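You operate a simulated robot arm through the tools that you are given. There is no shell and no other tool.

Carry out the task below with a simulated robot arm. There is one attempt and no reset: what you move stays moved.

TASK
Zip up both cushion covers and stand them in the drawer tray. Set down upright: green cushion cover, blue-striped cushion cover.
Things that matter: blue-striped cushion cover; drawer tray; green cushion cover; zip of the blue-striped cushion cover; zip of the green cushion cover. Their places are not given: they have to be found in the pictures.

Only the result counts: the job must be done as asked and must still hold three seconds after the hand-in. Knocking over, shifting, dropping, spilling or breaking anything else fails it. A push-on lid holds only when it is set on centred and level and pressed home; a screw cap is set on level and turned clockwise until tight.

THE ROBOT
A 7-joint arm with a two-finger parallel gripper, fixed in place. Base frame: the origin is on the floor under the middle of its stand, x ahead of it, y to its left, z up; the work surface is at about z = 0.91. Lengths are in m, angles in degrees, forces in N, time in s.
It reaches about 1.372 m from its shoulder. Its first joint turns from -149.0 to 149.0 degrees. Payload 3.43 kg.
Tool frame: the origin (TCP) lies between the finger pads and is the grasp point; the fingertips stand 0.03 m ahead of it; z points along the fingers, y is the line along which they close. Largest opening 0.094 m; finger width 0.028, thickness 0.01; the body of the gripper, 0.05 by 0.096 m, starts 0.055 m behind the TCP.
Orientation is told as [roll, pitch, yaw] about the base's x, y, z axes, in that order, counted from this pose: with the fingers straight down and closing along the base's y, the tool's x points along the base's -x, its y along +y and its z along -z.

THE INTERFACE
- The arm moves only by the tool drive_tool. Its argument "series" is a list of rows, each an object of numbers (a shift or turn left out is 0, a gripper value left out holds the last): "gripper": the gripper command, from -1 (fully open) to 1 (shut), values between in proportion; "tx", "ty", "tz": the shift along the tool's x, y, z in m; "rx", "ry", "rz": the turn, a rotation vector about the tool's x, y, z in rad. In form: [{"gripper": .., "tx": .., "ty": .., "tz": .., "rx": .., "ry": .., "rz": ..}, ...]. A call has 1 to 20 rows; each row is the pose to reach, as a shift and turn from the pose commanded when the call began, along the tool's axes at that moment. Each row takes 0.2 s and may step no farther than 0.05 m and 8.6 degrees from the row before; otherwise, or with a gripper value out of range, the whole call is refused. A pose out of reach is approached as far as the arm can. The call stops where the force on the tool passes 90 N (or 10 N more than at its start, if that is more) or the arm is blocked; 0.2 s more then pass. The fingers move at their own pace (about 0.045 m/s each) and stop on an object; they squeeze with about 38 N. The grip force told is the motor's: it shows also when the fingers shut on nothing. Time passes only in rows, and 0.2 s behind the last, so rows that repeat a pose let the fingers close. The reply holds the time, the measured pose of the TCP, the force on the tool along the base axes, the opening and the grip force, in the units named above and with some noise, with the torque about the TCP (base axes, N m) and any sound that the robot's microphone picked up, and new pictures: "show" is both (left out), scene, wrist or none.
- Cameras (640 x 400 px; columns grow to the right, rows downward): "scene" is fixed at [0.0518, 0.6509, 1.6588]; the picture's right is [1.00, -0.07, 0.00], its down [-0.06, -0.92, -0.38] and it looks along [0.03, 0.38, -0.92] (base axes); focal length 320 px, centre (320, 200). "wrist" rides on the gripper at [0.076, 0.014, -0.102] in the tool frame; the picture's right is [-0.18, 0.98, 0.00], its down [-0.75, -0.14, -0.64] and it looks along [-0.63, -0.12, 0.77] (tool axes); focal length 243 px, centre (320, 200).
- probe_pixels(camera, pixels): for up to 12 pixels [column, row] of the newest picture of that camera ("zoom" is the newest enlarged one), the place [x, y, z] in the base frame of the surface seen there, good to about 0.002 m. It takes no simulated time.
- inspect(camera, box): a new picture of the part [left, top, right, bottom] of that camera's present view, enlarged. It takes no simulated time.
- job_done(): hands the job in; it is judged then, once.

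Unless the task says otherwise, let go and move clear before handing in.

The tools are called by a JSON object that holds its "api" and its "payload". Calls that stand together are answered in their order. drive_tool: Moves the arm, as the interface text tells. Its arguments: {"type":"object","properties":{"series":{"type":"array"},"show":{"type":"string","enum":["both","scene","wrist","none"]}},"required":["series"]} The other tools are called the same way: probe_pixels (camera, pixels) gives the place of the surface under pixels of a picture; inspect (camera, box) takes an enlarged picture of a part of a camera's view; job_done () hands the job in.

At the start:

```text
clock: 0.0
tool_pos: [0.2889, 0.9442, 1.2035]
orientation: [0.0, -0.1, 0.0]
force: [-0.5, -0.4, -0.2]
moment: [-0.02, 0.02, 0.04]
finger_gap: 0.094
grip_force: 0.1
```

scene: 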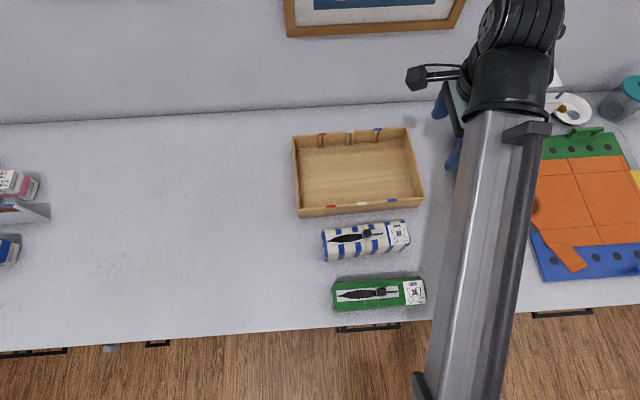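
wrist: 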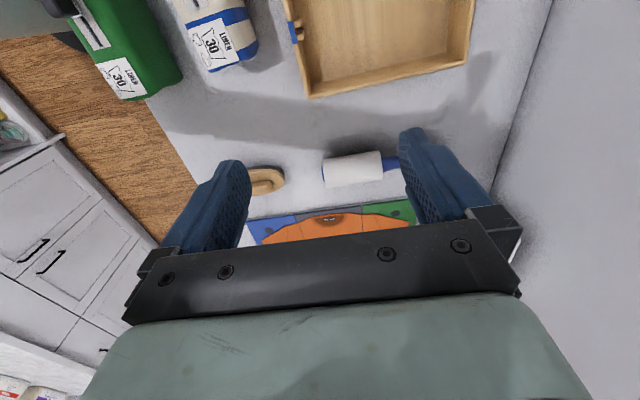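

The scene shows the tray around pixel (357,172), the blue-striped cover near (365,240) and the green cover near (379,292), both with a dark slot (open zip) on top. I will look closer at them.

{"api": "inspect", "payload": {"camera": "scene", "box": [300, 200, 460, 320]}}

{"api": "inspect", "payload": {"camera": "scene", "box": [280, 110, 440, 230]}}

{"api": "inspect", "payload": {"camera": "wrist", "box": [60, 0, 300, 150]}}

```text
3.33 times, centred on (380, 260) of scene
```

zoom: 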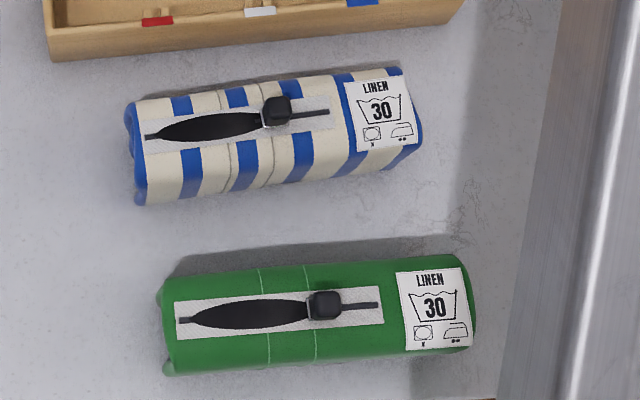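

```text
3.33 times, centred on (360, 170) of scene
```

zoom: 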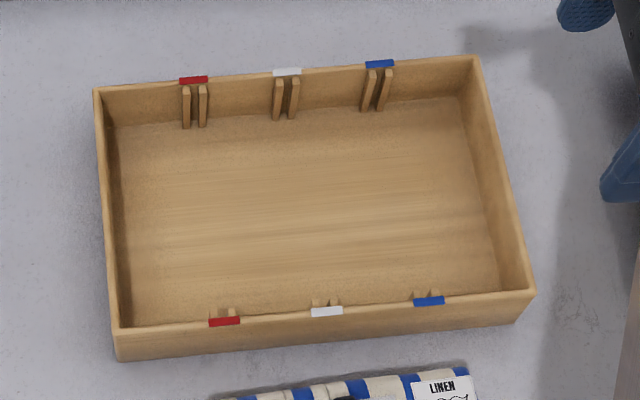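

```text
2.67 times, centred on (180, 75) of wrist
```

zoom: 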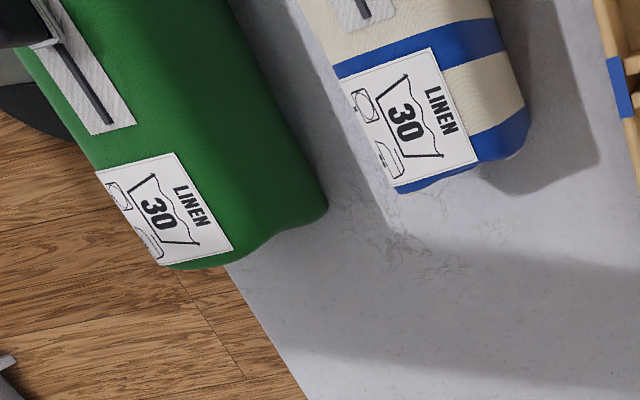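

Both zips are open on the left of the black slider (zoom pixels (277,110) and (325,303)), so each slider must go left towards the open end. I'll measure the geometry.

{"api": "probe_pixels", "payload": {"camera": "scene", "pixels": [[297, 136], [406, 130], [299, 211], [421, 202], [357, 175], [310, 200], [410, 190], [357, 100], [320, 143], [405, 145], [360, 208], [360, 250]]}}

{"api": "inspect", "payload": {"camera": "scene", "box": [320, 212, 416, 272]}}

```text
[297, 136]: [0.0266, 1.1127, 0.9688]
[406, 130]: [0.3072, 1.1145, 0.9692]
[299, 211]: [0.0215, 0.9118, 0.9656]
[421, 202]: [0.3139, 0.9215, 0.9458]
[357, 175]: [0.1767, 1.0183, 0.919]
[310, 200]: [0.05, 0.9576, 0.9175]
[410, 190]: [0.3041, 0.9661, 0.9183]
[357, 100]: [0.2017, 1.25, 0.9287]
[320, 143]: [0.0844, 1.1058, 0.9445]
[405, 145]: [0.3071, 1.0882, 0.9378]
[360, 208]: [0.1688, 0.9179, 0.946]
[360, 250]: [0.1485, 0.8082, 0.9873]
```

```text
6.67 times, centred on (368, 242) of scene
```

zoom: 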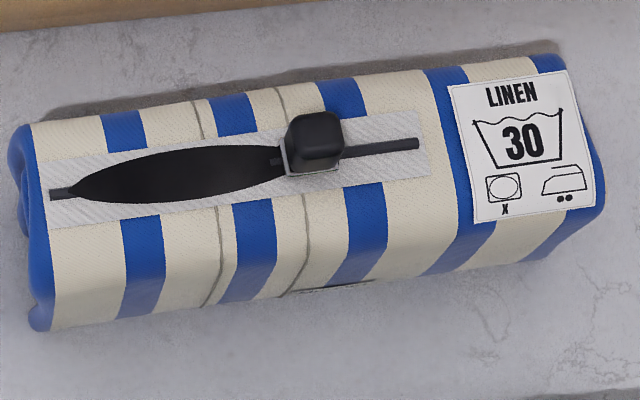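

Now the blue-striped cover's exact shape: body corners, slot ends and slider in the zoom picture.

{"api": "probe_pixels", "payload": {"camera": "zoom", "pixels": [[60, 192], [414, 145], [312, 128], [310, 160], [290, 130], [338, 130], [40, 130], [560, 58], [55, 325], [595, 190], [240, 130], [250, 250]]}}

{"api": "inspect", "payload": {"camera": "scene", "box": [330, 264, 434, 329]}}

```text
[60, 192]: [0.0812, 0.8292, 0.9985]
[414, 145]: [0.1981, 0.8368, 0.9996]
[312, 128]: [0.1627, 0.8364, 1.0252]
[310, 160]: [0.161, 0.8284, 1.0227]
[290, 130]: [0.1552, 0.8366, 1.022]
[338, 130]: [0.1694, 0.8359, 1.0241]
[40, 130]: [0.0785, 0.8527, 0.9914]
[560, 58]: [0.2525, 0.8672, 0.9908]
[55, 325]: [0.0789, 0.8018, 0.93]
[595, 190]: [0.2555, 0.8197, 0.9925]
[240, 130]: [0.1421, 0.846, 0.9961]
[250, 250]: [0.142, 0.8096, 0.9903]
```

```text
6.15 times, centred on (382, 296) of scene
```

zoom: 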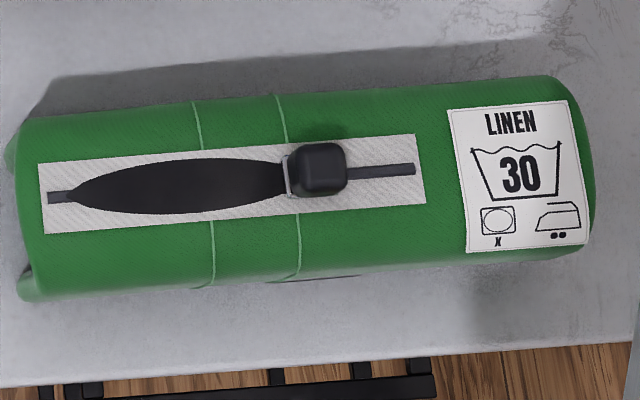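

{"api": "probe_pixels", "payload": {"camera": "zoom", "pixels": [[58, 197], [414, 169], [320, 155], [322, 180], [297, 165], [343, 165], [25, 125], [555, 80], [30, 290], [590, 220], [240, 125], [250, 250]]}}

{"api": "inspect", "payload": {"camera": "wrist", "box": [60, 0, 280, 110]}}

```text
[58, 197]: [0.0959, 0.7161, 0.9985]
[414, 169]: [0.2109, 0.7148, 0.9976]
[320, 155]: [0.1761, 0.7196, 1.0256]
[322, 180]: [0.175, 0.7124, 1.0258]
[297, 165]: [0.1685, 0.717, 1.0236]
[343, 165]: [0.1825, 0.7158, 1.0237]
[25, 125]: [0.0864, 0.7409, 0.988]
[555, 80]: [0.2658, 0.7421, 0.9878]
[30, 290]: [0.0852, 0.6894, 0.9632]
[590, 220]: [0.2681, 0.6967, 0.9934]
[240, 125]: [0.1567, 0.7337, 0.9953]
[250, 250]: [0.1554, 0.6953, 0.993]
```

```text
2.91 times, centred on (170, 55) of wrist
```

zoom: 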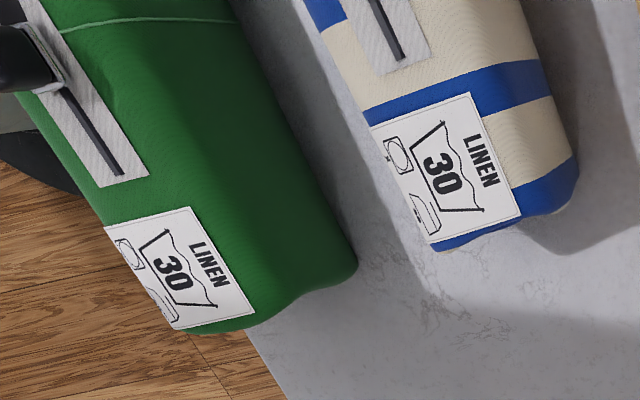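

The covers are about 0.18 long, 0.06 wide and 0.088 tall with the zip on top. The tray floor is at z≈0.918 and its rim at 0.968. I'll move over the green slider (x≈0.1755, y≈0.716) at a safe height with the fingers partly open.

{"api": "drive_tool", "payload": {"series": [{"gripper": 0.1, "tx": 0.0142, "ty": -0.0285, "tz": 0.0125}, {"tx": 0.0284, "ty": -0.057, "tz": 0.025}, {"tx": 0.0425, "ty": -0.0856, "tz": 0.0375}, {"tx": 0.0567, "ty": -0.1141, "tz": 0.05}, {"tx": 0.0709, "ty": -0.1426, "tz": 0.0625}, {"tx": 0.085, "ty": -0.1711, "tz": 0.075}, {"tx": 0.0992, "ty": -0.1997, "tz": 0.0875}, {"tx": 0.1134, "ty": -0.2282, "tz": 0.1}, {"tx": 0.1134, "ty": -0.2282, "tz": 0.1}]}}

```text
clock: 2.0
tool_pos: [0.1749, 0.7167, 1.1034]
orientation: [0.0, 0.0, 0.0]
force: [-1.1, -0.2, 0.9]
moment: [-0.04, 0.03, 0.02]
finger_gap: 0.0421
grip_force: 0.1
```

scene: 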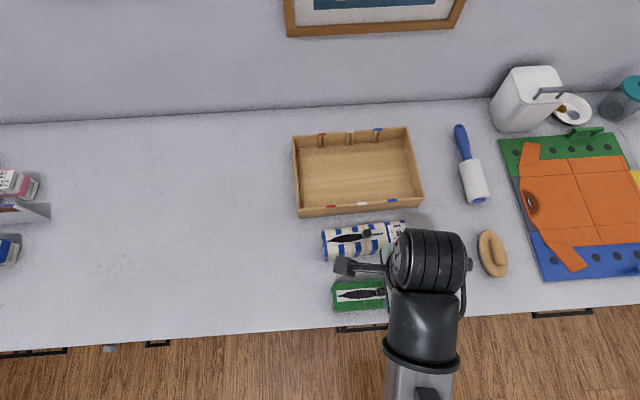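
wrist: 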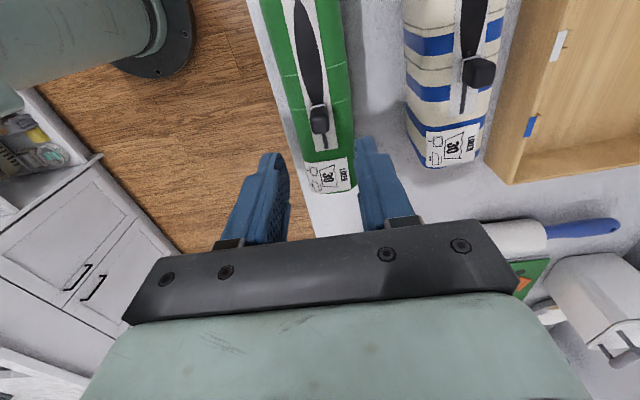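

The green slider sits directly below the TCP (wrist pixel (319,120)), centred between the fingers. I'll lower until the tips are just above the cover's top and close on the slider.

{"api": "drive_tool", "payload": {"series": [{"gripper": 0.1, "tz": 0.025}, {"tz": 0.05}, {"tz": 0.069}, {"tz": 0.069}]}}

```text
clock: 3.0
tool_pos: [0.1749, 0.716, 1.0356]
orientation: [-0.1, 0.1, -0.1]
force: [0.4, -0.4, 0.5]
moment: [0.02, -0.04, -0.02]
finger_gap: 0.0425
grip_force: 0.0
```

scene: 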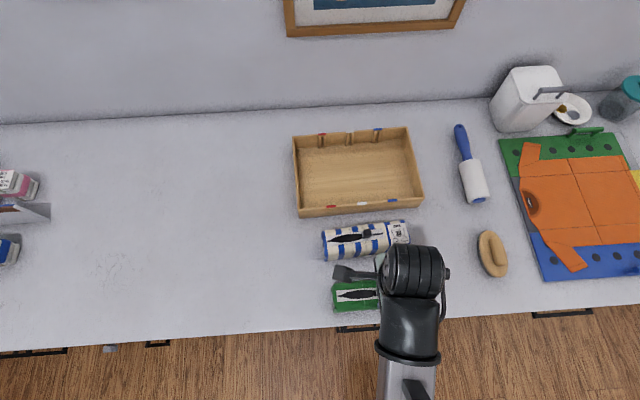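
wrist: 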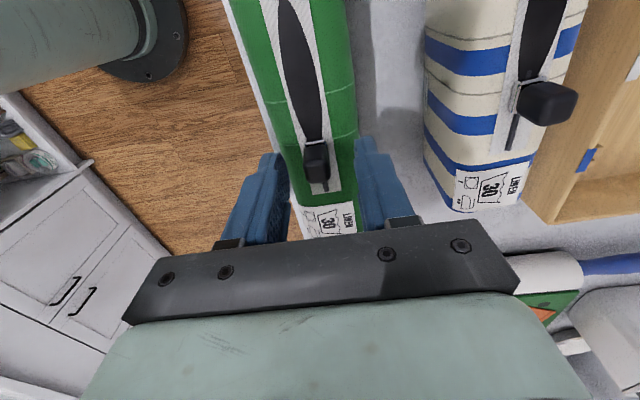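

The slider (wrist pixel (316,160)) is between the finger pads and the tips are clear of the fabric. I'll close on it.

{"api": "drive_tool", "payload": {"series": [{"gripper": 1, "tz": 0.002}, {"gripper": 1, "tz": 0.002}, {"gripper": 1, "tz": 0.002}, {"gripper": 1, "tz": 0.002}]}}

{"api": "inspect", "payload": {"camera": "wrist", "box": [220, 80, 420, 240]}}

```text
clock: 4.0
tool_pos: [0.1754, 0.7162, 1.0318]
orientation: [0.1, -0.1, -0.1]
force: [0.4, 0.6, -0.8]
moment: [0.0, 0.02, -0.03]
finger_gap: 0.0139
grip_force: 38.1
```

scene: 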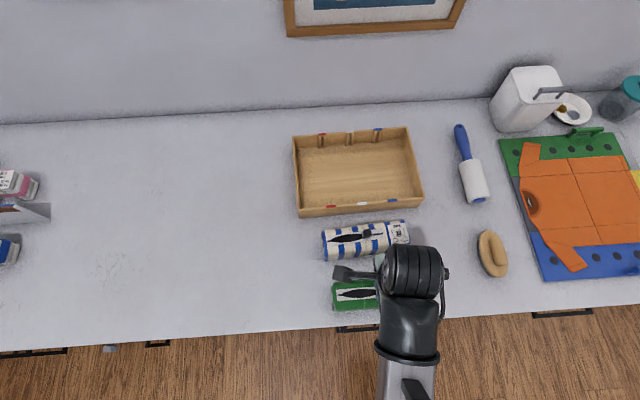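
wrist: 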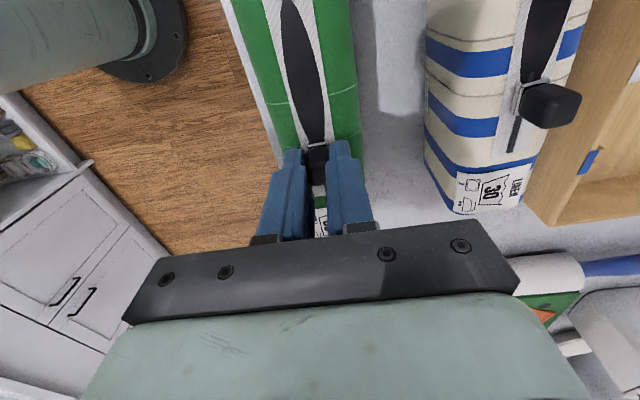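

```text
2.50 times, centred on (320, 160) of wrist
```

zoom: 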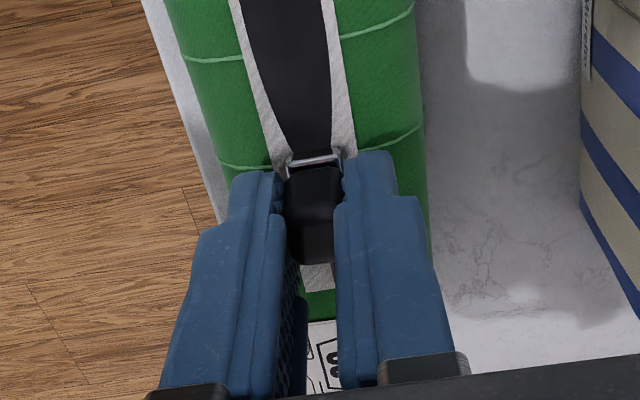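

The fingers hold the green slider (gap 0.0139, grip 38 N). I'll pull it slowly towards −x (left) and watch whether the zip closes or the cover drags.

{"api": "drive_tool", "payload": {"series": [{"gripper": 1, "tx": 0.004}, {"tx": 0.008}, {"tx": 0.012}, {"tx": 0.016}, {"tx": 0.02}]}}

{"api": "inspect", "payload": {"camera": "wrist", "box": [220, 0, 420, 240]}}

{"api": "inspect", "payload": {"camera": "scene", "box": [310, 250, 430, 330]}}

```text
clock: 5.2
tool_pos: [0.1548, 0.7163, 1.0335]
orientation: [0.0, 0.0, -0.1]
force: [0.1, 0.1, -0.3]
moment: [0.01, -0.01, -0.02]
finger_gap: 0.0141
grip_force: 37.6
```

scene: 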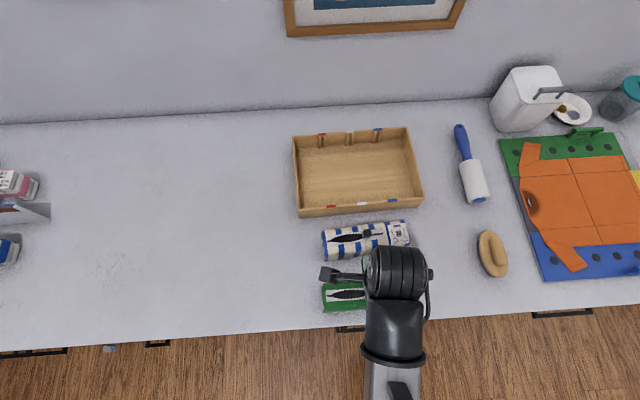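
wrist: 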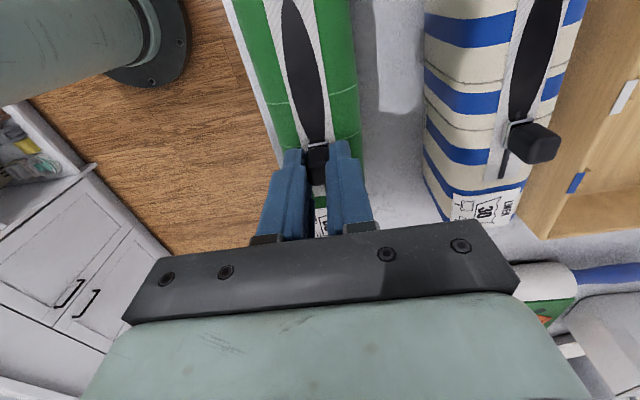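

```text
1.67 times, centred on (320, 120) of wrist
```

zoom: 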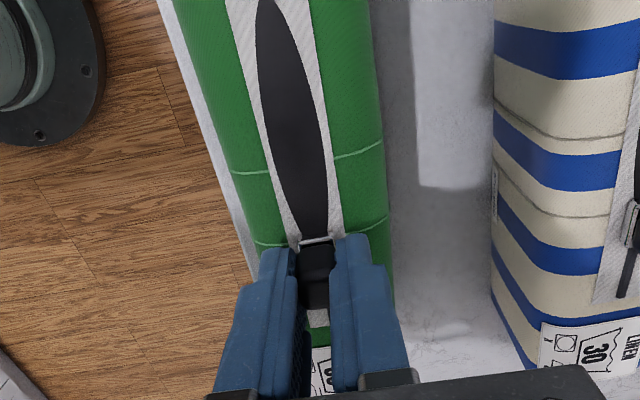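

```text
5.00 times, centred on (370, 290) of scene
```

zoom: 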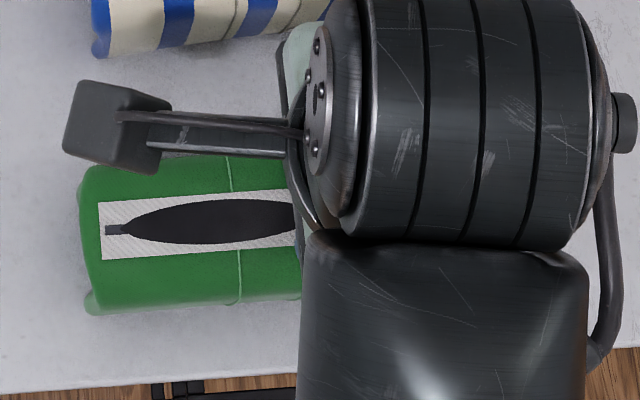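

The cover dragged along with the slider: the opening is still full length and the cover's left end shifted by about 0.02. I'll press down through the gripped slider to load the cover against the counter. First I'll test how much force a small downward shift gives.

{"api": "drive_tool", "payload": {"series": [{"gripper": 1, "tz": 0.001}, {"tz": 0.002}, {"tz": 0.003}, {"tz": 0.003}], "show": "wrist"}}

```text
clock: 6.2
tool_pos: [0.1549, 0.7163, 1.0314]
orientation: [0.2, 0.1, 0.0]
force: [-0.8, 4.4, 37.3]
moment: [0.01, 0.11, 0.03]
finger_gap: 0.0144
grip_force: 38.0
```

wrist: 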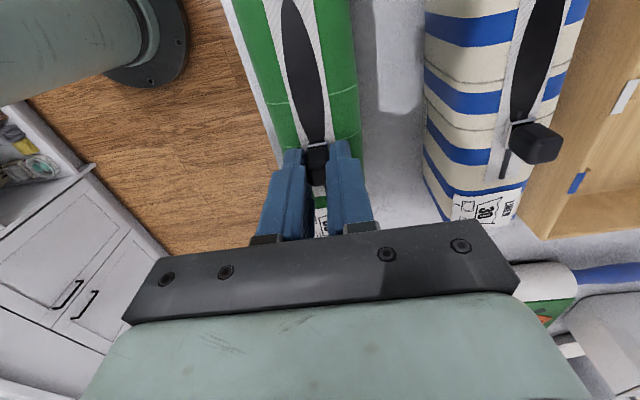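

Pressing 3 mm gives about 37 N on the cover. I'll keep that and pull the slider left slowly.

{"api": "drive_tool", "payload": {"series": [{"gripper": 1, "tx": 0.003}, {"tx": 0.006}, {"tx": 0.009}, {"tx": 0.012}, {"tx": 0.015}]}}

{"api": "inspect", "payload": {"camera": "scene", "box": [310, 250, 430, 330]}}

```text
clock: 7.4
tool_pos: [0.141, 0.715, 1.0315]
orientation: [0.1, 0.0, -0.1]
force: [0.3, 7.3, 35.8]
moment: [0.15, 0.02, 0.02]
finger_gap: 0.0142
grip_force: 37.6
```

scene: 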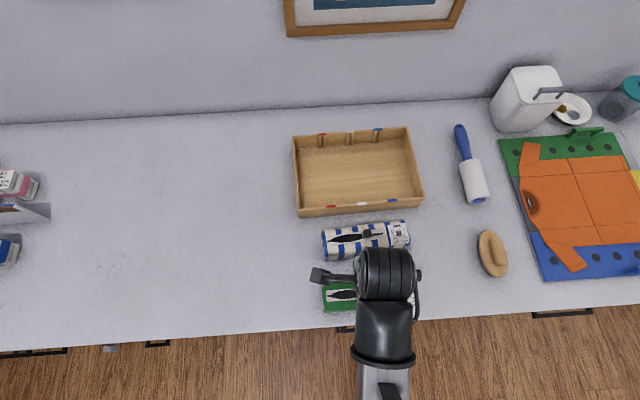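
wrist: 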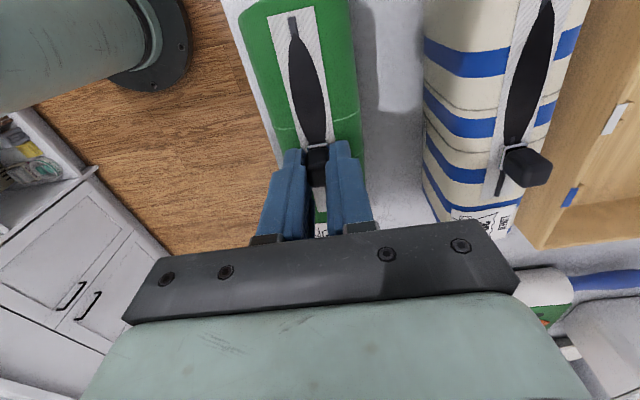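

```text
5.00 times, centred on (370, 290) of scene
```

zoom: 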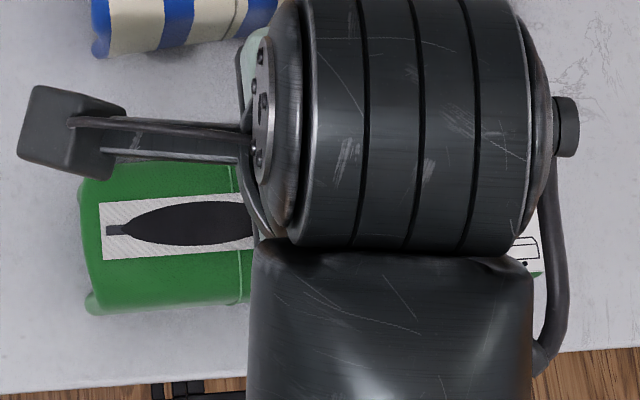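

The cover's left end stayed put this time, and the slider moved about 0.014 along it, shortening the opening. I'll continue pulling with the same pressure.

{"api": "drive_tool", "payload": {"series": [{"gripper": 1, "tx": 0.003}, {"tx": 0.006}, {"tx": 0.009}, {"tx": 0.012}, {"tx": 0.015}, {"tx": 0.018, "ty": 0.0003}, {"tx": 0.021, "ty": 0.0003}, {"tx": 0.024, "ty": 0.0003}, {"tx": 0.027, "ty": 0.0003}, {"tx": 0.03, "ty": 0.0003}, {"tx": 0.033, "ty": 0.0003}, {"tx": 0.036, "ty": 0.0003}, {"tx": 0.039, "ty": 0.0003}]}}

{"api": "inspect", "payload": {"camera": "scene", "box": [290, 250, 410, 330]}}

{"api": "inspect", "payload": {"camera": "wrist", "box": [220, 0, 420, 240]}}

```text
clock: 10.2
tool_pos: [0.1017, 0.7166, 1.0303]
orientation: [0.0, 0.0, 0.0]
force: [1.6, 5.4, 15.9]
moment: [0.09, 0.07, 0.0]
finger_gap: 0.0141
grip_force: 38.5
```

scene: 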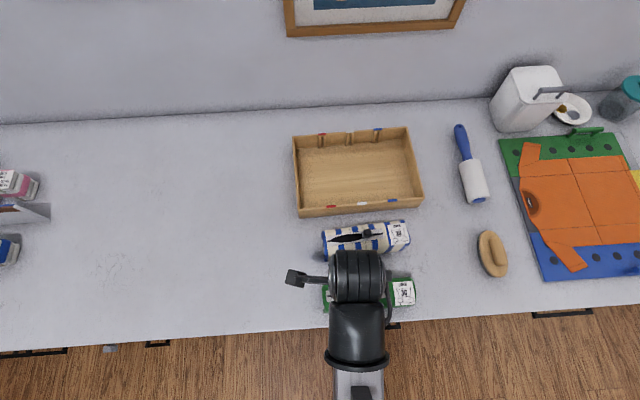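
wrist: 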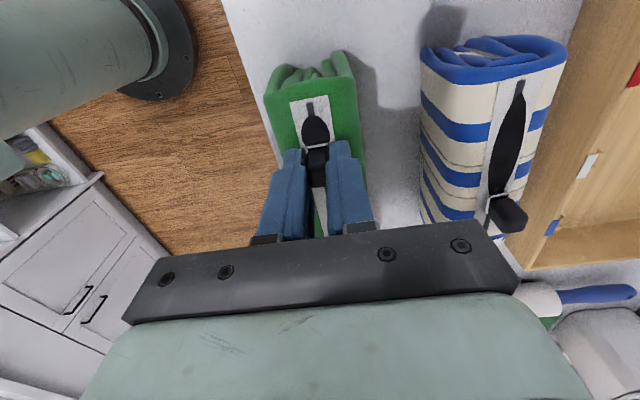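

```text
5.00 times, centred on (350, 290) of scene
```

zoom: 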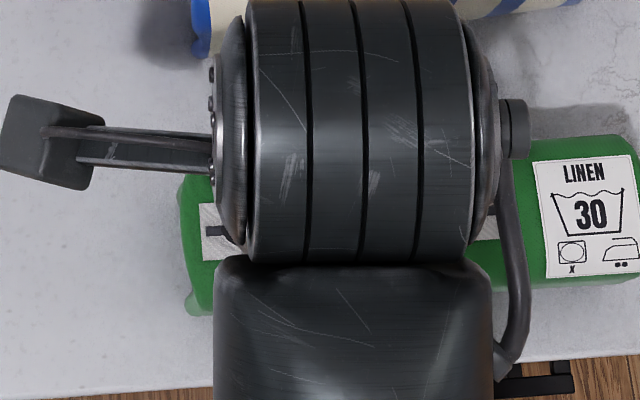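

```text
1.67 times, centred on (320, 120) of wrist
```

zoom: 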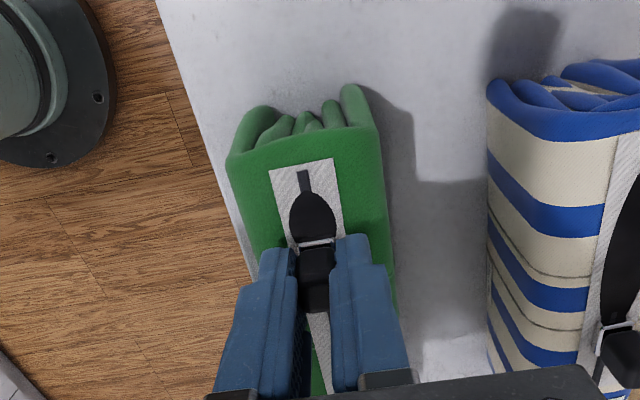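

The opening is now short (wrist zoom (313,215)) and the cover hasn't moved. I'll add a little downward pressure and finish the last ~0.02.

{"api": "drive_tool", "payload": {"series": [{"gripper": 1, "tz": 0.0007}, {"tx": 0.003, "tz": 0.0007}, {"tx": 0.006, "tz": 0.0007}, {"tx": 0.009, "tz": 0.0007}, {"tx": 0.012, "tz": 0.0007}, {"tx": 0.015, "tz": 0.0007}]}}

{"api": "inspect", "payload": {"camera": "wrist", "box": [220, 0, 420, 240]}}

{"api": "inspect", "payload": {"camera": "scene", "box": [290, 250, 410, 330]}}

```text
clock: 11.6
tool_pos: [0.0865, 0.7161, 1.0296]
orientation: [0.1, 0.0, 0.0]
force: [0.1, 4.7, 36.2]
moment: [0.07, -0.11, 0.03]
finger_gap: 0.0139
grip_force: 37.7
```

scene: 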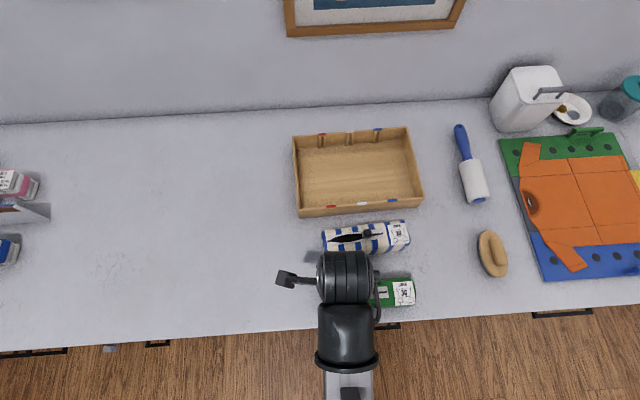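
wrist: 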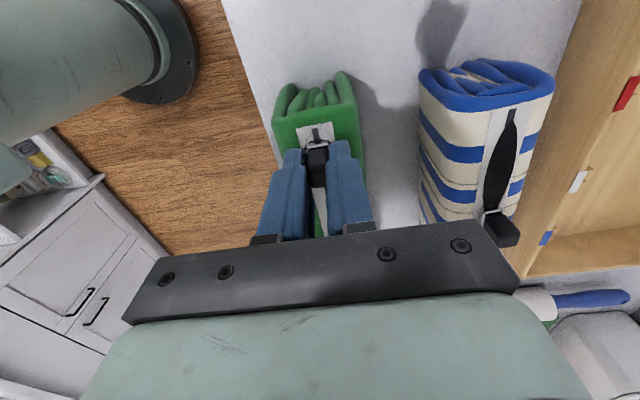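

```text
1.67 times, centred on (320, 120) of wrist
```

zoom: 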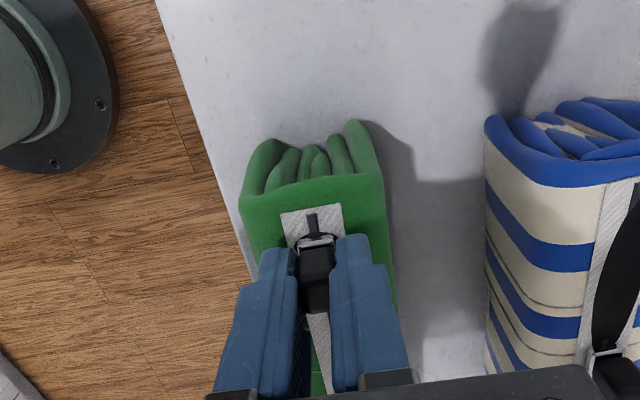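

```text
5.00 times, centred on (350, 290) of scene
```

zoom: 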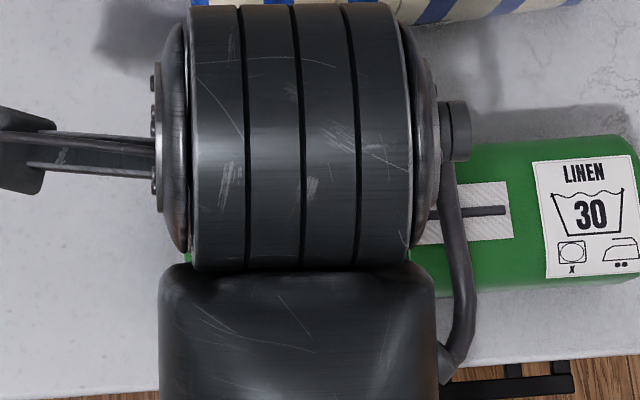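

The slider is almost at the end of the slot. I'll continue a further ~0.01 until it meets the stop.

{"api": "drive_tool", "payload": {"series": [{"gripper": 1, "tx": 0.002}, {"tx": 0.004}, {"tx": 0.006}, {"tx": 0.008}, {"tx": 0.01}]}}

{"api": "inspect", "payload": {"camera": "wrist", "box": [220, 0, 420, 240]}}

{"api": "inspect", "payload": {"camera": "scene", "box": [290, 250, 410, 330]}}

```text
clock: 12.8
tool_pos: [0.0757, 0.715, 1.0298]
orientation: [0.0, 0.0, -0.1]
force: [2.4, 2.2, 34.9]
moment: [0.09, 0.05, 0.04]
finger_gap: 0.0142
grip_force: 37.8
```

scene: 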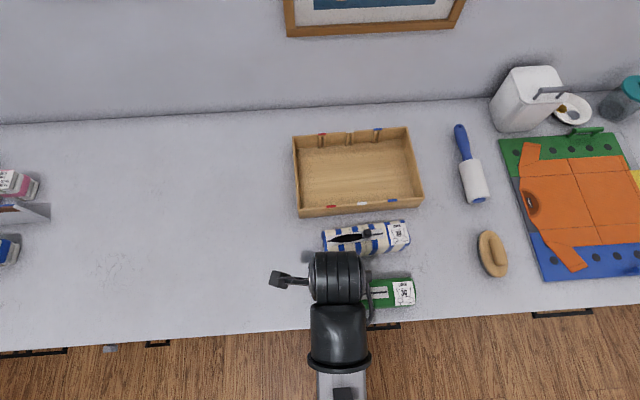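
wrist: 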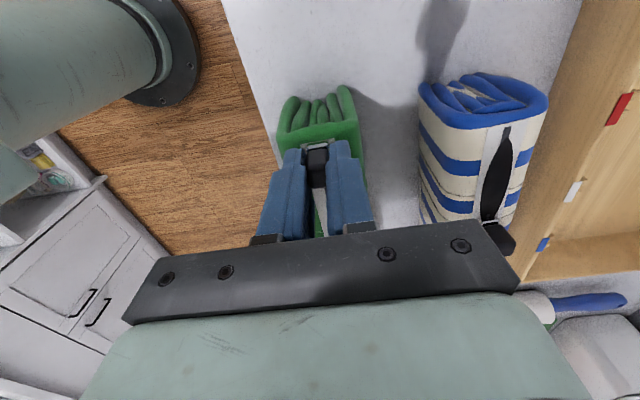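

```text
1.67 times, centred on (320, 120) of wrist
```

zoom: 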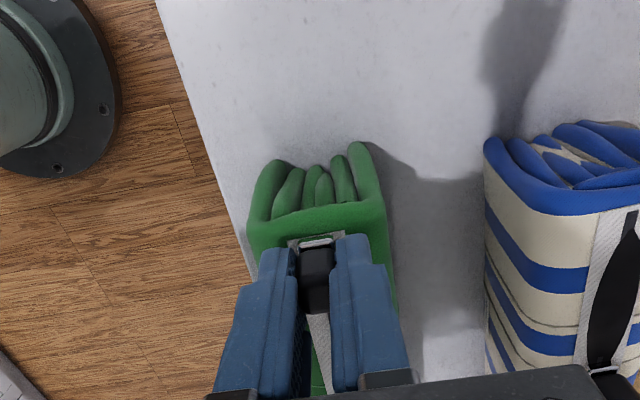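

```text
5.00 times, centred on (350, 290) of scene
```

zoom: 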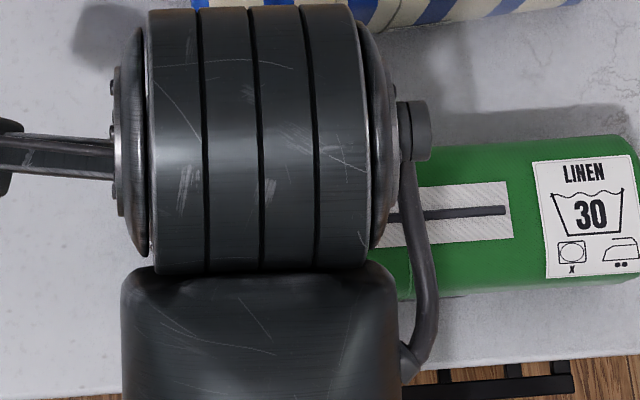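

The slider has reached the slot's end and the label hasn't moved. I'll pull a few mm more to be sure it is against the stop.

{"api": "drive_tool", "payload": {"series": [{"gripper": 1, "tx": 0.002}, {"tx": 0.004}, {"tx": 0.006}]}}

{"api": "inspect", "payload": {"camera": "scene", "box": [290, 250, 410, 330]}}

{"api": "inspect", "payload": {"camera": "wrist", "box": [220, 0, 420, 240]}}

```text
clock: 13.6
tool_pos: [0.0717, 0.7165, 1.0294]
orientation: [0.0, -0.1, -0.1]
force: [13.2, -2.6, 20.0]
moment: [-0.02, -0.88, -0.11]
finger_gap: 0.0144
grip_force: 37.9
```

scene: 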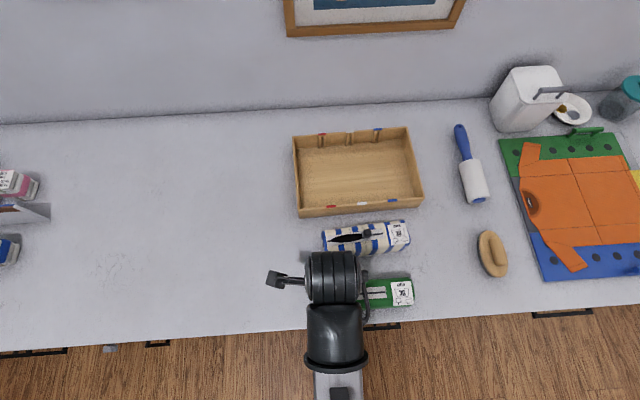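
wrist: 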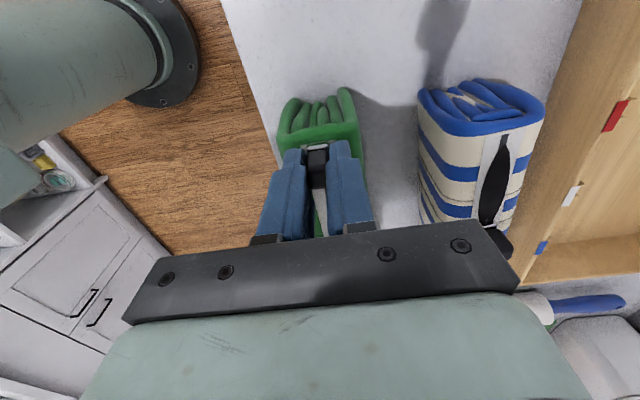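

```text
5.00 times, centred on (350, 290) of scene
```

zoom: 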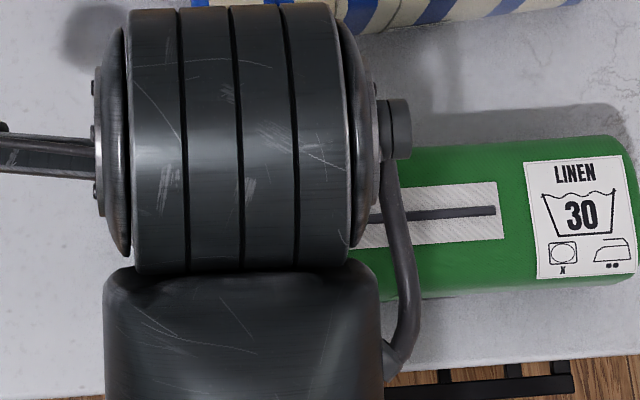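

```text
1.67 times, centred on (320, 120) of wrist
```

zoom: 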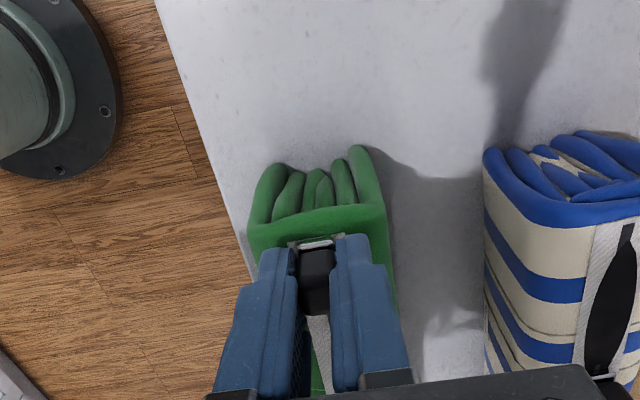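

The slider hit its stop: sideways force rose to 13 N and the cover started to follow, so the green zip is fully closed. I'll relieve the load, open, and rise.

{"api": "drive_tool", "payload": {"series": [{"gripper": 1, "tx": -0.002, "tz": -0.002}, {"gripper": 1, "tx": -0.002, "tz": -0.003}, {"gripper": 0.1, "tx": -0.002, "tz": -0.003}, {"gripper": 0.1, "tx": -0.002, "tz": -0.003}, {"gripper": 0.1, "tx": -0.002, "tz": -0.003}, {"tx": -0.002, "tz": -0.02}, {"tx": -0.002, "tz": -0.05}, {"tx": -0.002, "tz": -0.085}, {"tx": -0.03, "ty": 0.03, "tz": -0.1}]}}

{"api": "inspect", "payload": {"camera": "scene", "box": [290, 250, 410, 330]}}

{"api": "inspect", "payload": {"camera": "wrist", "box": [220, 0, 420, 240]}}

```text
clock: 15.6
tool_pos: [0.0998, 0.7481, 1.1313]
orientation: [0.0, 0.1, 0.0]
force: [0.1, 0.3, -1.0]
moment: [-0.02, -0.03, -0.04]
finger_gap: 0.0423
grip_force: 0.1
```

scene: 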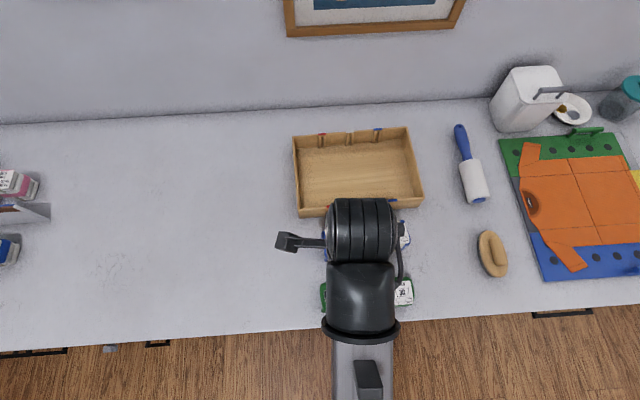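
wrist: 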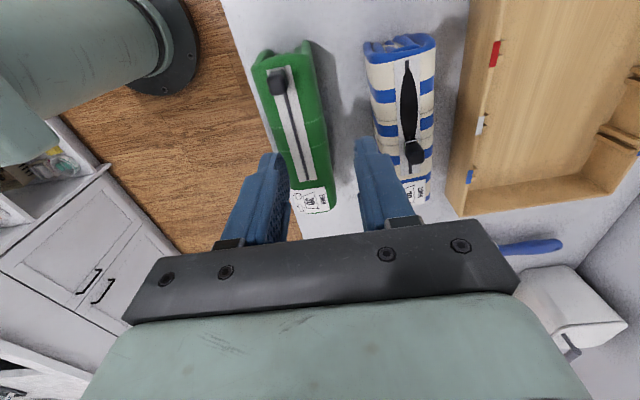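

```text
5.00 times, centred on (350, 290) of scene
```

zoom: 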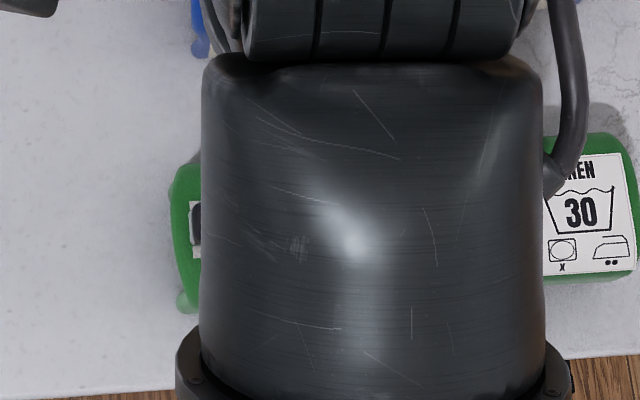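

```text
1.67 times, centred on (320, 120) of wrist
```

zoom: 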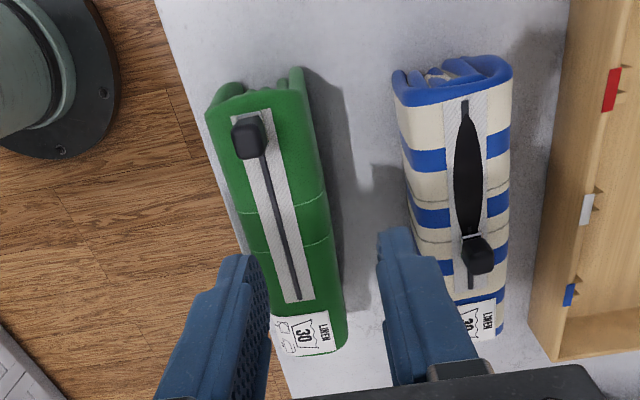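

The green zip is closed end to end (wrist zoom: slider at (250,137), single closed line behind). Next I'll move over the blue slider (x≈0.1625, y≈0.834), turning 3.7° to line up with its zip.

{"api": "drive_tool", "payload": {"series": [{"gripper": 0.1, "tx": -0.0157, "ty": 0.0215, "tz": 0.004, "rz": -0.02}, {"tx": -0.0314, "ty": 0.043, "tz": 0.01, "rz": -0.04}, {"tx": -0.047, "ty": 0.0645, "tz": 0.02, "rz": -0.065}, {"tx": -0.0627, "ty": 0.0862, "tz": 0.031, "rz": -0.065}, {"tx": -0.0627, "ty": 0.0862, "tz": 0.031, "rz": -0.065}]}}

{"api": "inspect", "payload": {"camera": "wrist", "box": [220, 0, 420, 240]}}

```text
clock: 16.8
tool_pos: [0.1631, 0.8339, 1.0977]
orientation: [0.1, 0.1, 3.6]
force: [-0.7, -0.5, -0.5]
moment: [0.01, -0.01, 0.02]
finger_gap: 0.0422
grip_force: 0.1
```

scene: 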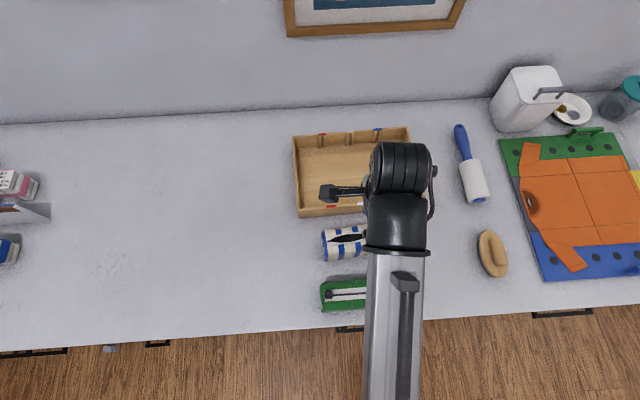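
wrist: 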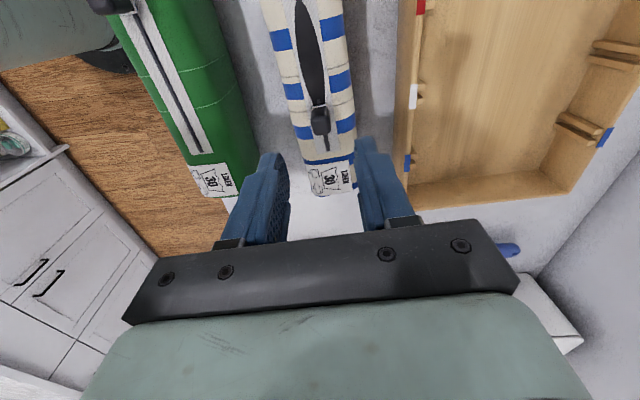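

```text
1.67 times, centred on (320, 120) of wrist
```

zoom: 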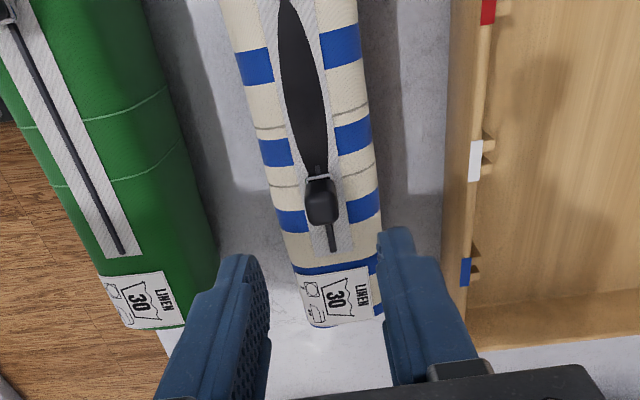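

The blue slider is centred under the TCP (wrist pixel (320,120)) and the zip is aligned with the tool. I'll descend to z≈1.032, close, and then check.

{"api": "drive_tool", "payload": {"series": [{"gripper": 0.1, "tz": 0.025}, {"tz": 0.05}, {"tz": 0.0655}, {"tz": 0.0655}, {"gripper": 1, "tz": 0.0655}, {"gripper": 1, "tz": 0.0655}, {"gripper": 1, "tz": 0.0655}, {"gripper": 1, "tz": 0.0655}]}}

{"api": "inspect", "payload": {"camera": "wrist", "box": [220, 0, 420, 240]}}

{"api": "inspect", "payload": {"camera": "scene", "box": [300, 210, 420, 290]}}

```text
clock: 18.6
tool_pos: [0.1643, 0.8342, 1.033]
orientation: [0.0, -0.1, 3.6]
force: [-0.2, 1.1, -0.2]
moment: [0.12, -0.04, 0.03]
finger_gap: 0.014
grip_force: 38.5
```

scene: 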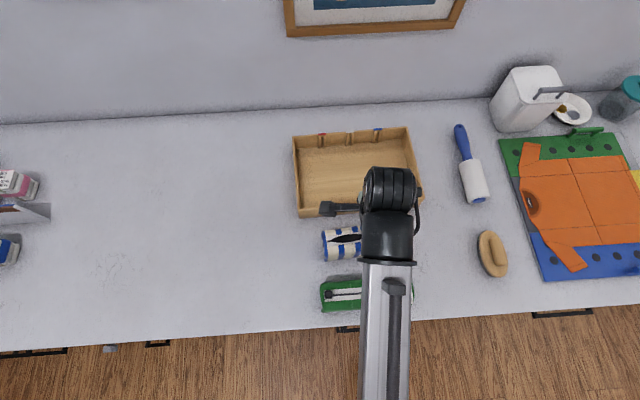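
wrist: 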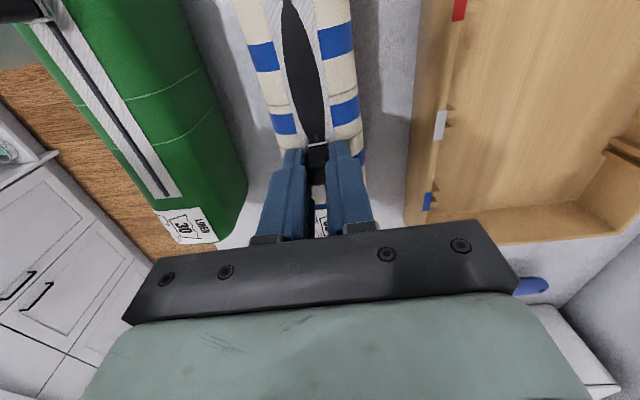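

```text
1.67 times, centred on (320, 120) of wrist
```

zoom: 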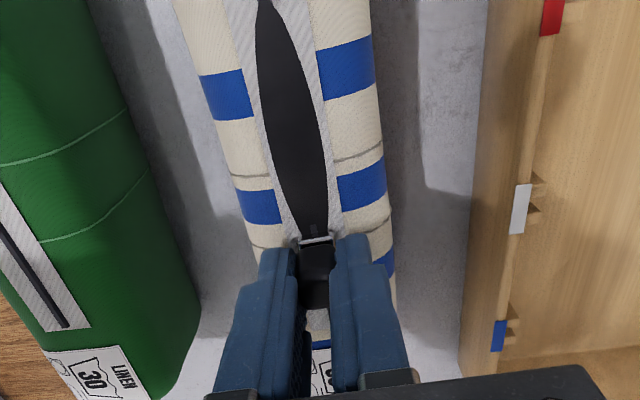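

```text
5.00 times, centred on (360, 250) of scene
```

zoom: 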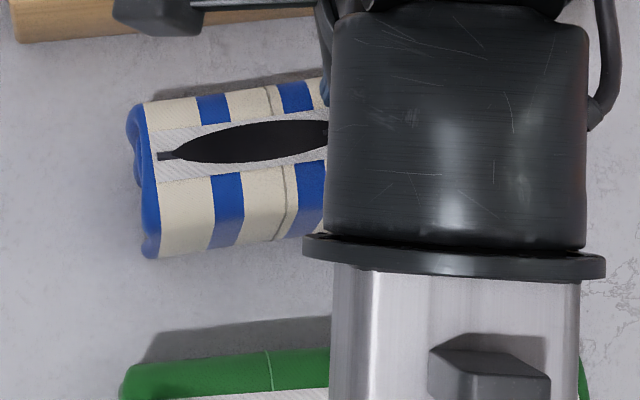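

The blue slider is gripped (gap 0.014). I'll press about 3 mm and pull along the zip, as with the green one.

{"api": "drive_tool", "payload": {"series": [{"gripper": 1, "tz": 0.0015}, {"tz": 0.003}, {"tz": 0.003}, {"tx": 0.003, "tz": 0.003}, {"tx": 0.006, "tz": 0.003}, {"tx": 0.009, "tz": 0.003}, {"tx": 0.012, "tz": 0.003}, {"tx": 0.015, "tz": 0.003}, {"tx": 0.018, "tz": 0.003}]}}

{"api": "inspect", "payload": {"camera": "scene", "box": [300, 210, 420, 290]}}

{"api": "inspect", "payload": {"camera": "wrist", "box": [220, 0, 420, 240]}}

```text
clock: 20.6
tool_pos: [0.1456, 0.8316, 1.0296]
orientation: [0.1, 0.0, 3.8]
force: [0.2, 11.5, 34.2]
moment: [0.47, 0.01, 0.15]
finger_gap: 0.0141
grip_force: 37.8
```

scene: 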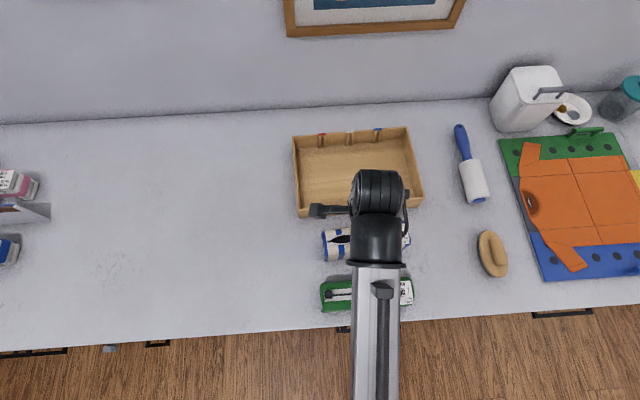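
wrist: 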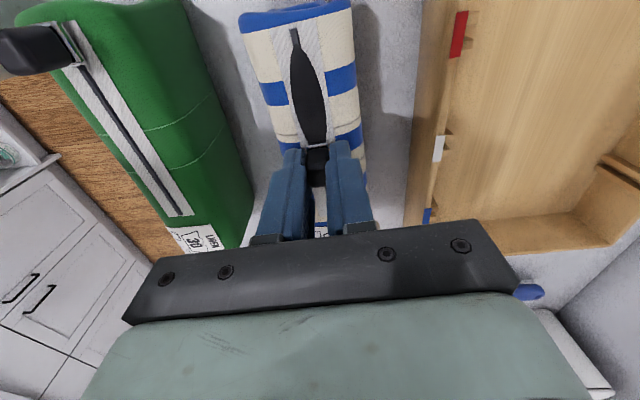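

```text
5.00 times, centred on (360, 250) of scene
```

zoom: 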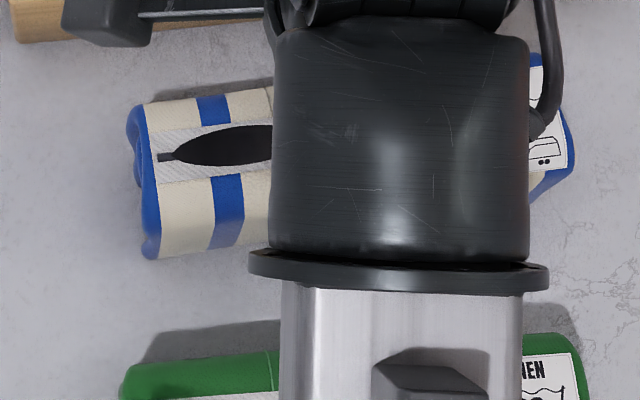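

```text
1.67 times, centred on (320, 120) of wrist
```

zoom: 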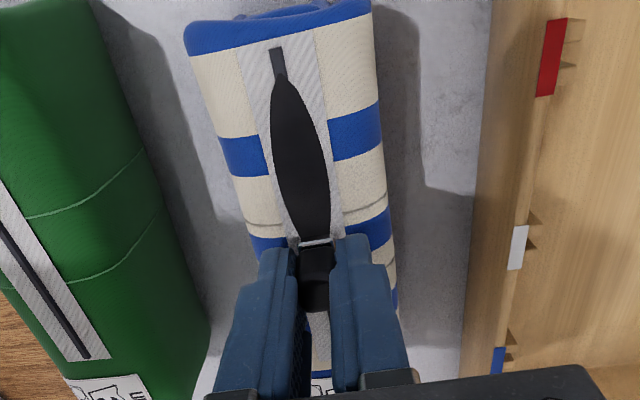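

The slider is moving along a stationary cover. There's a slight sideways load (11 N), so I'll shift 1 mm in +y and keep pulling.

{"api": "drive_tool", "payload": {"series": [{"gripper": 1, "ty": 0.001}, {"tx": 0.003, "ty": 0.001}, {"tx": 0.006, "ty": 0.001}, {"tx": 0.009, "ty": 0.001}, {"tx": 0.012, "ty": 0.001}, {"tx": 0.015, "ty": 0.001}, {"tx": 0.018, "ty": 0.001}, {"tx": 0.021, "ty": 0.001}, {"tx": 0.024, "ty": 0.001}, {"tx": 0.027, "ty": 0.001}, {"tx": 0.03, "ty": 0.001}, {"tx": 0.033, "ty": 0.001}, {"tx": 0.036, "ty": 0.001}, {"tx": 0.039, "ty": 0.001}, {"tx": 0.042, "ty": 0.001}]}}

{"api": "inspect", "payload": {"camera": "scene", "box": [300, 210, 420, 290]}}

{"api": "inspect", "payload": {"camera": "wrist", "box": [220, 0, 420, 240]}}

```text
clock: 23.8
tool_pos: [0.1039, 0.8286, 1.0305]
orientation: [-0.1, 0.0, 3.7]
force: [1.3, -3.3, 15.1]
moment: [-0.1, 0.01, 0.12]
finger_gap: 0.0142
grip_force: 38.0
```

scene: 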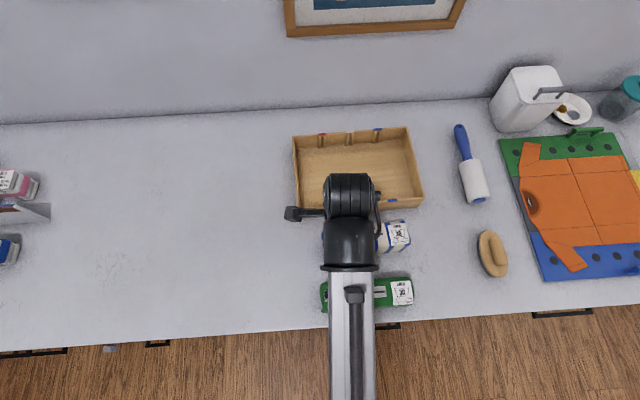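
wrist: 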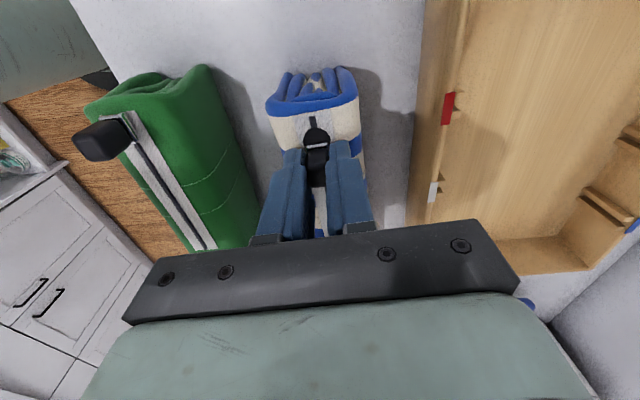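

```text
5.00 times, centred on (360, 250) of scene
```

zoom: 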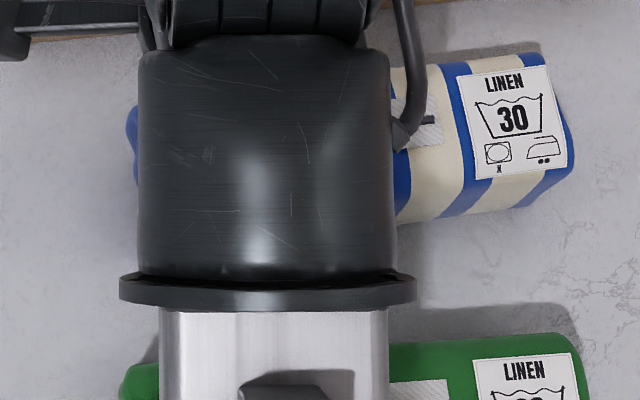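

```text
1.67 times, centred on (320, 120) of wrist
```

zoom: 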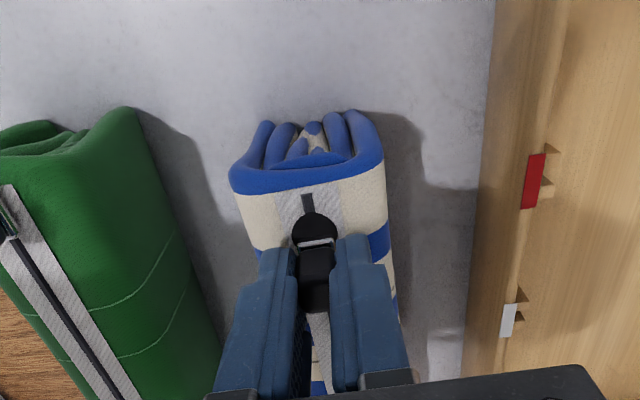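

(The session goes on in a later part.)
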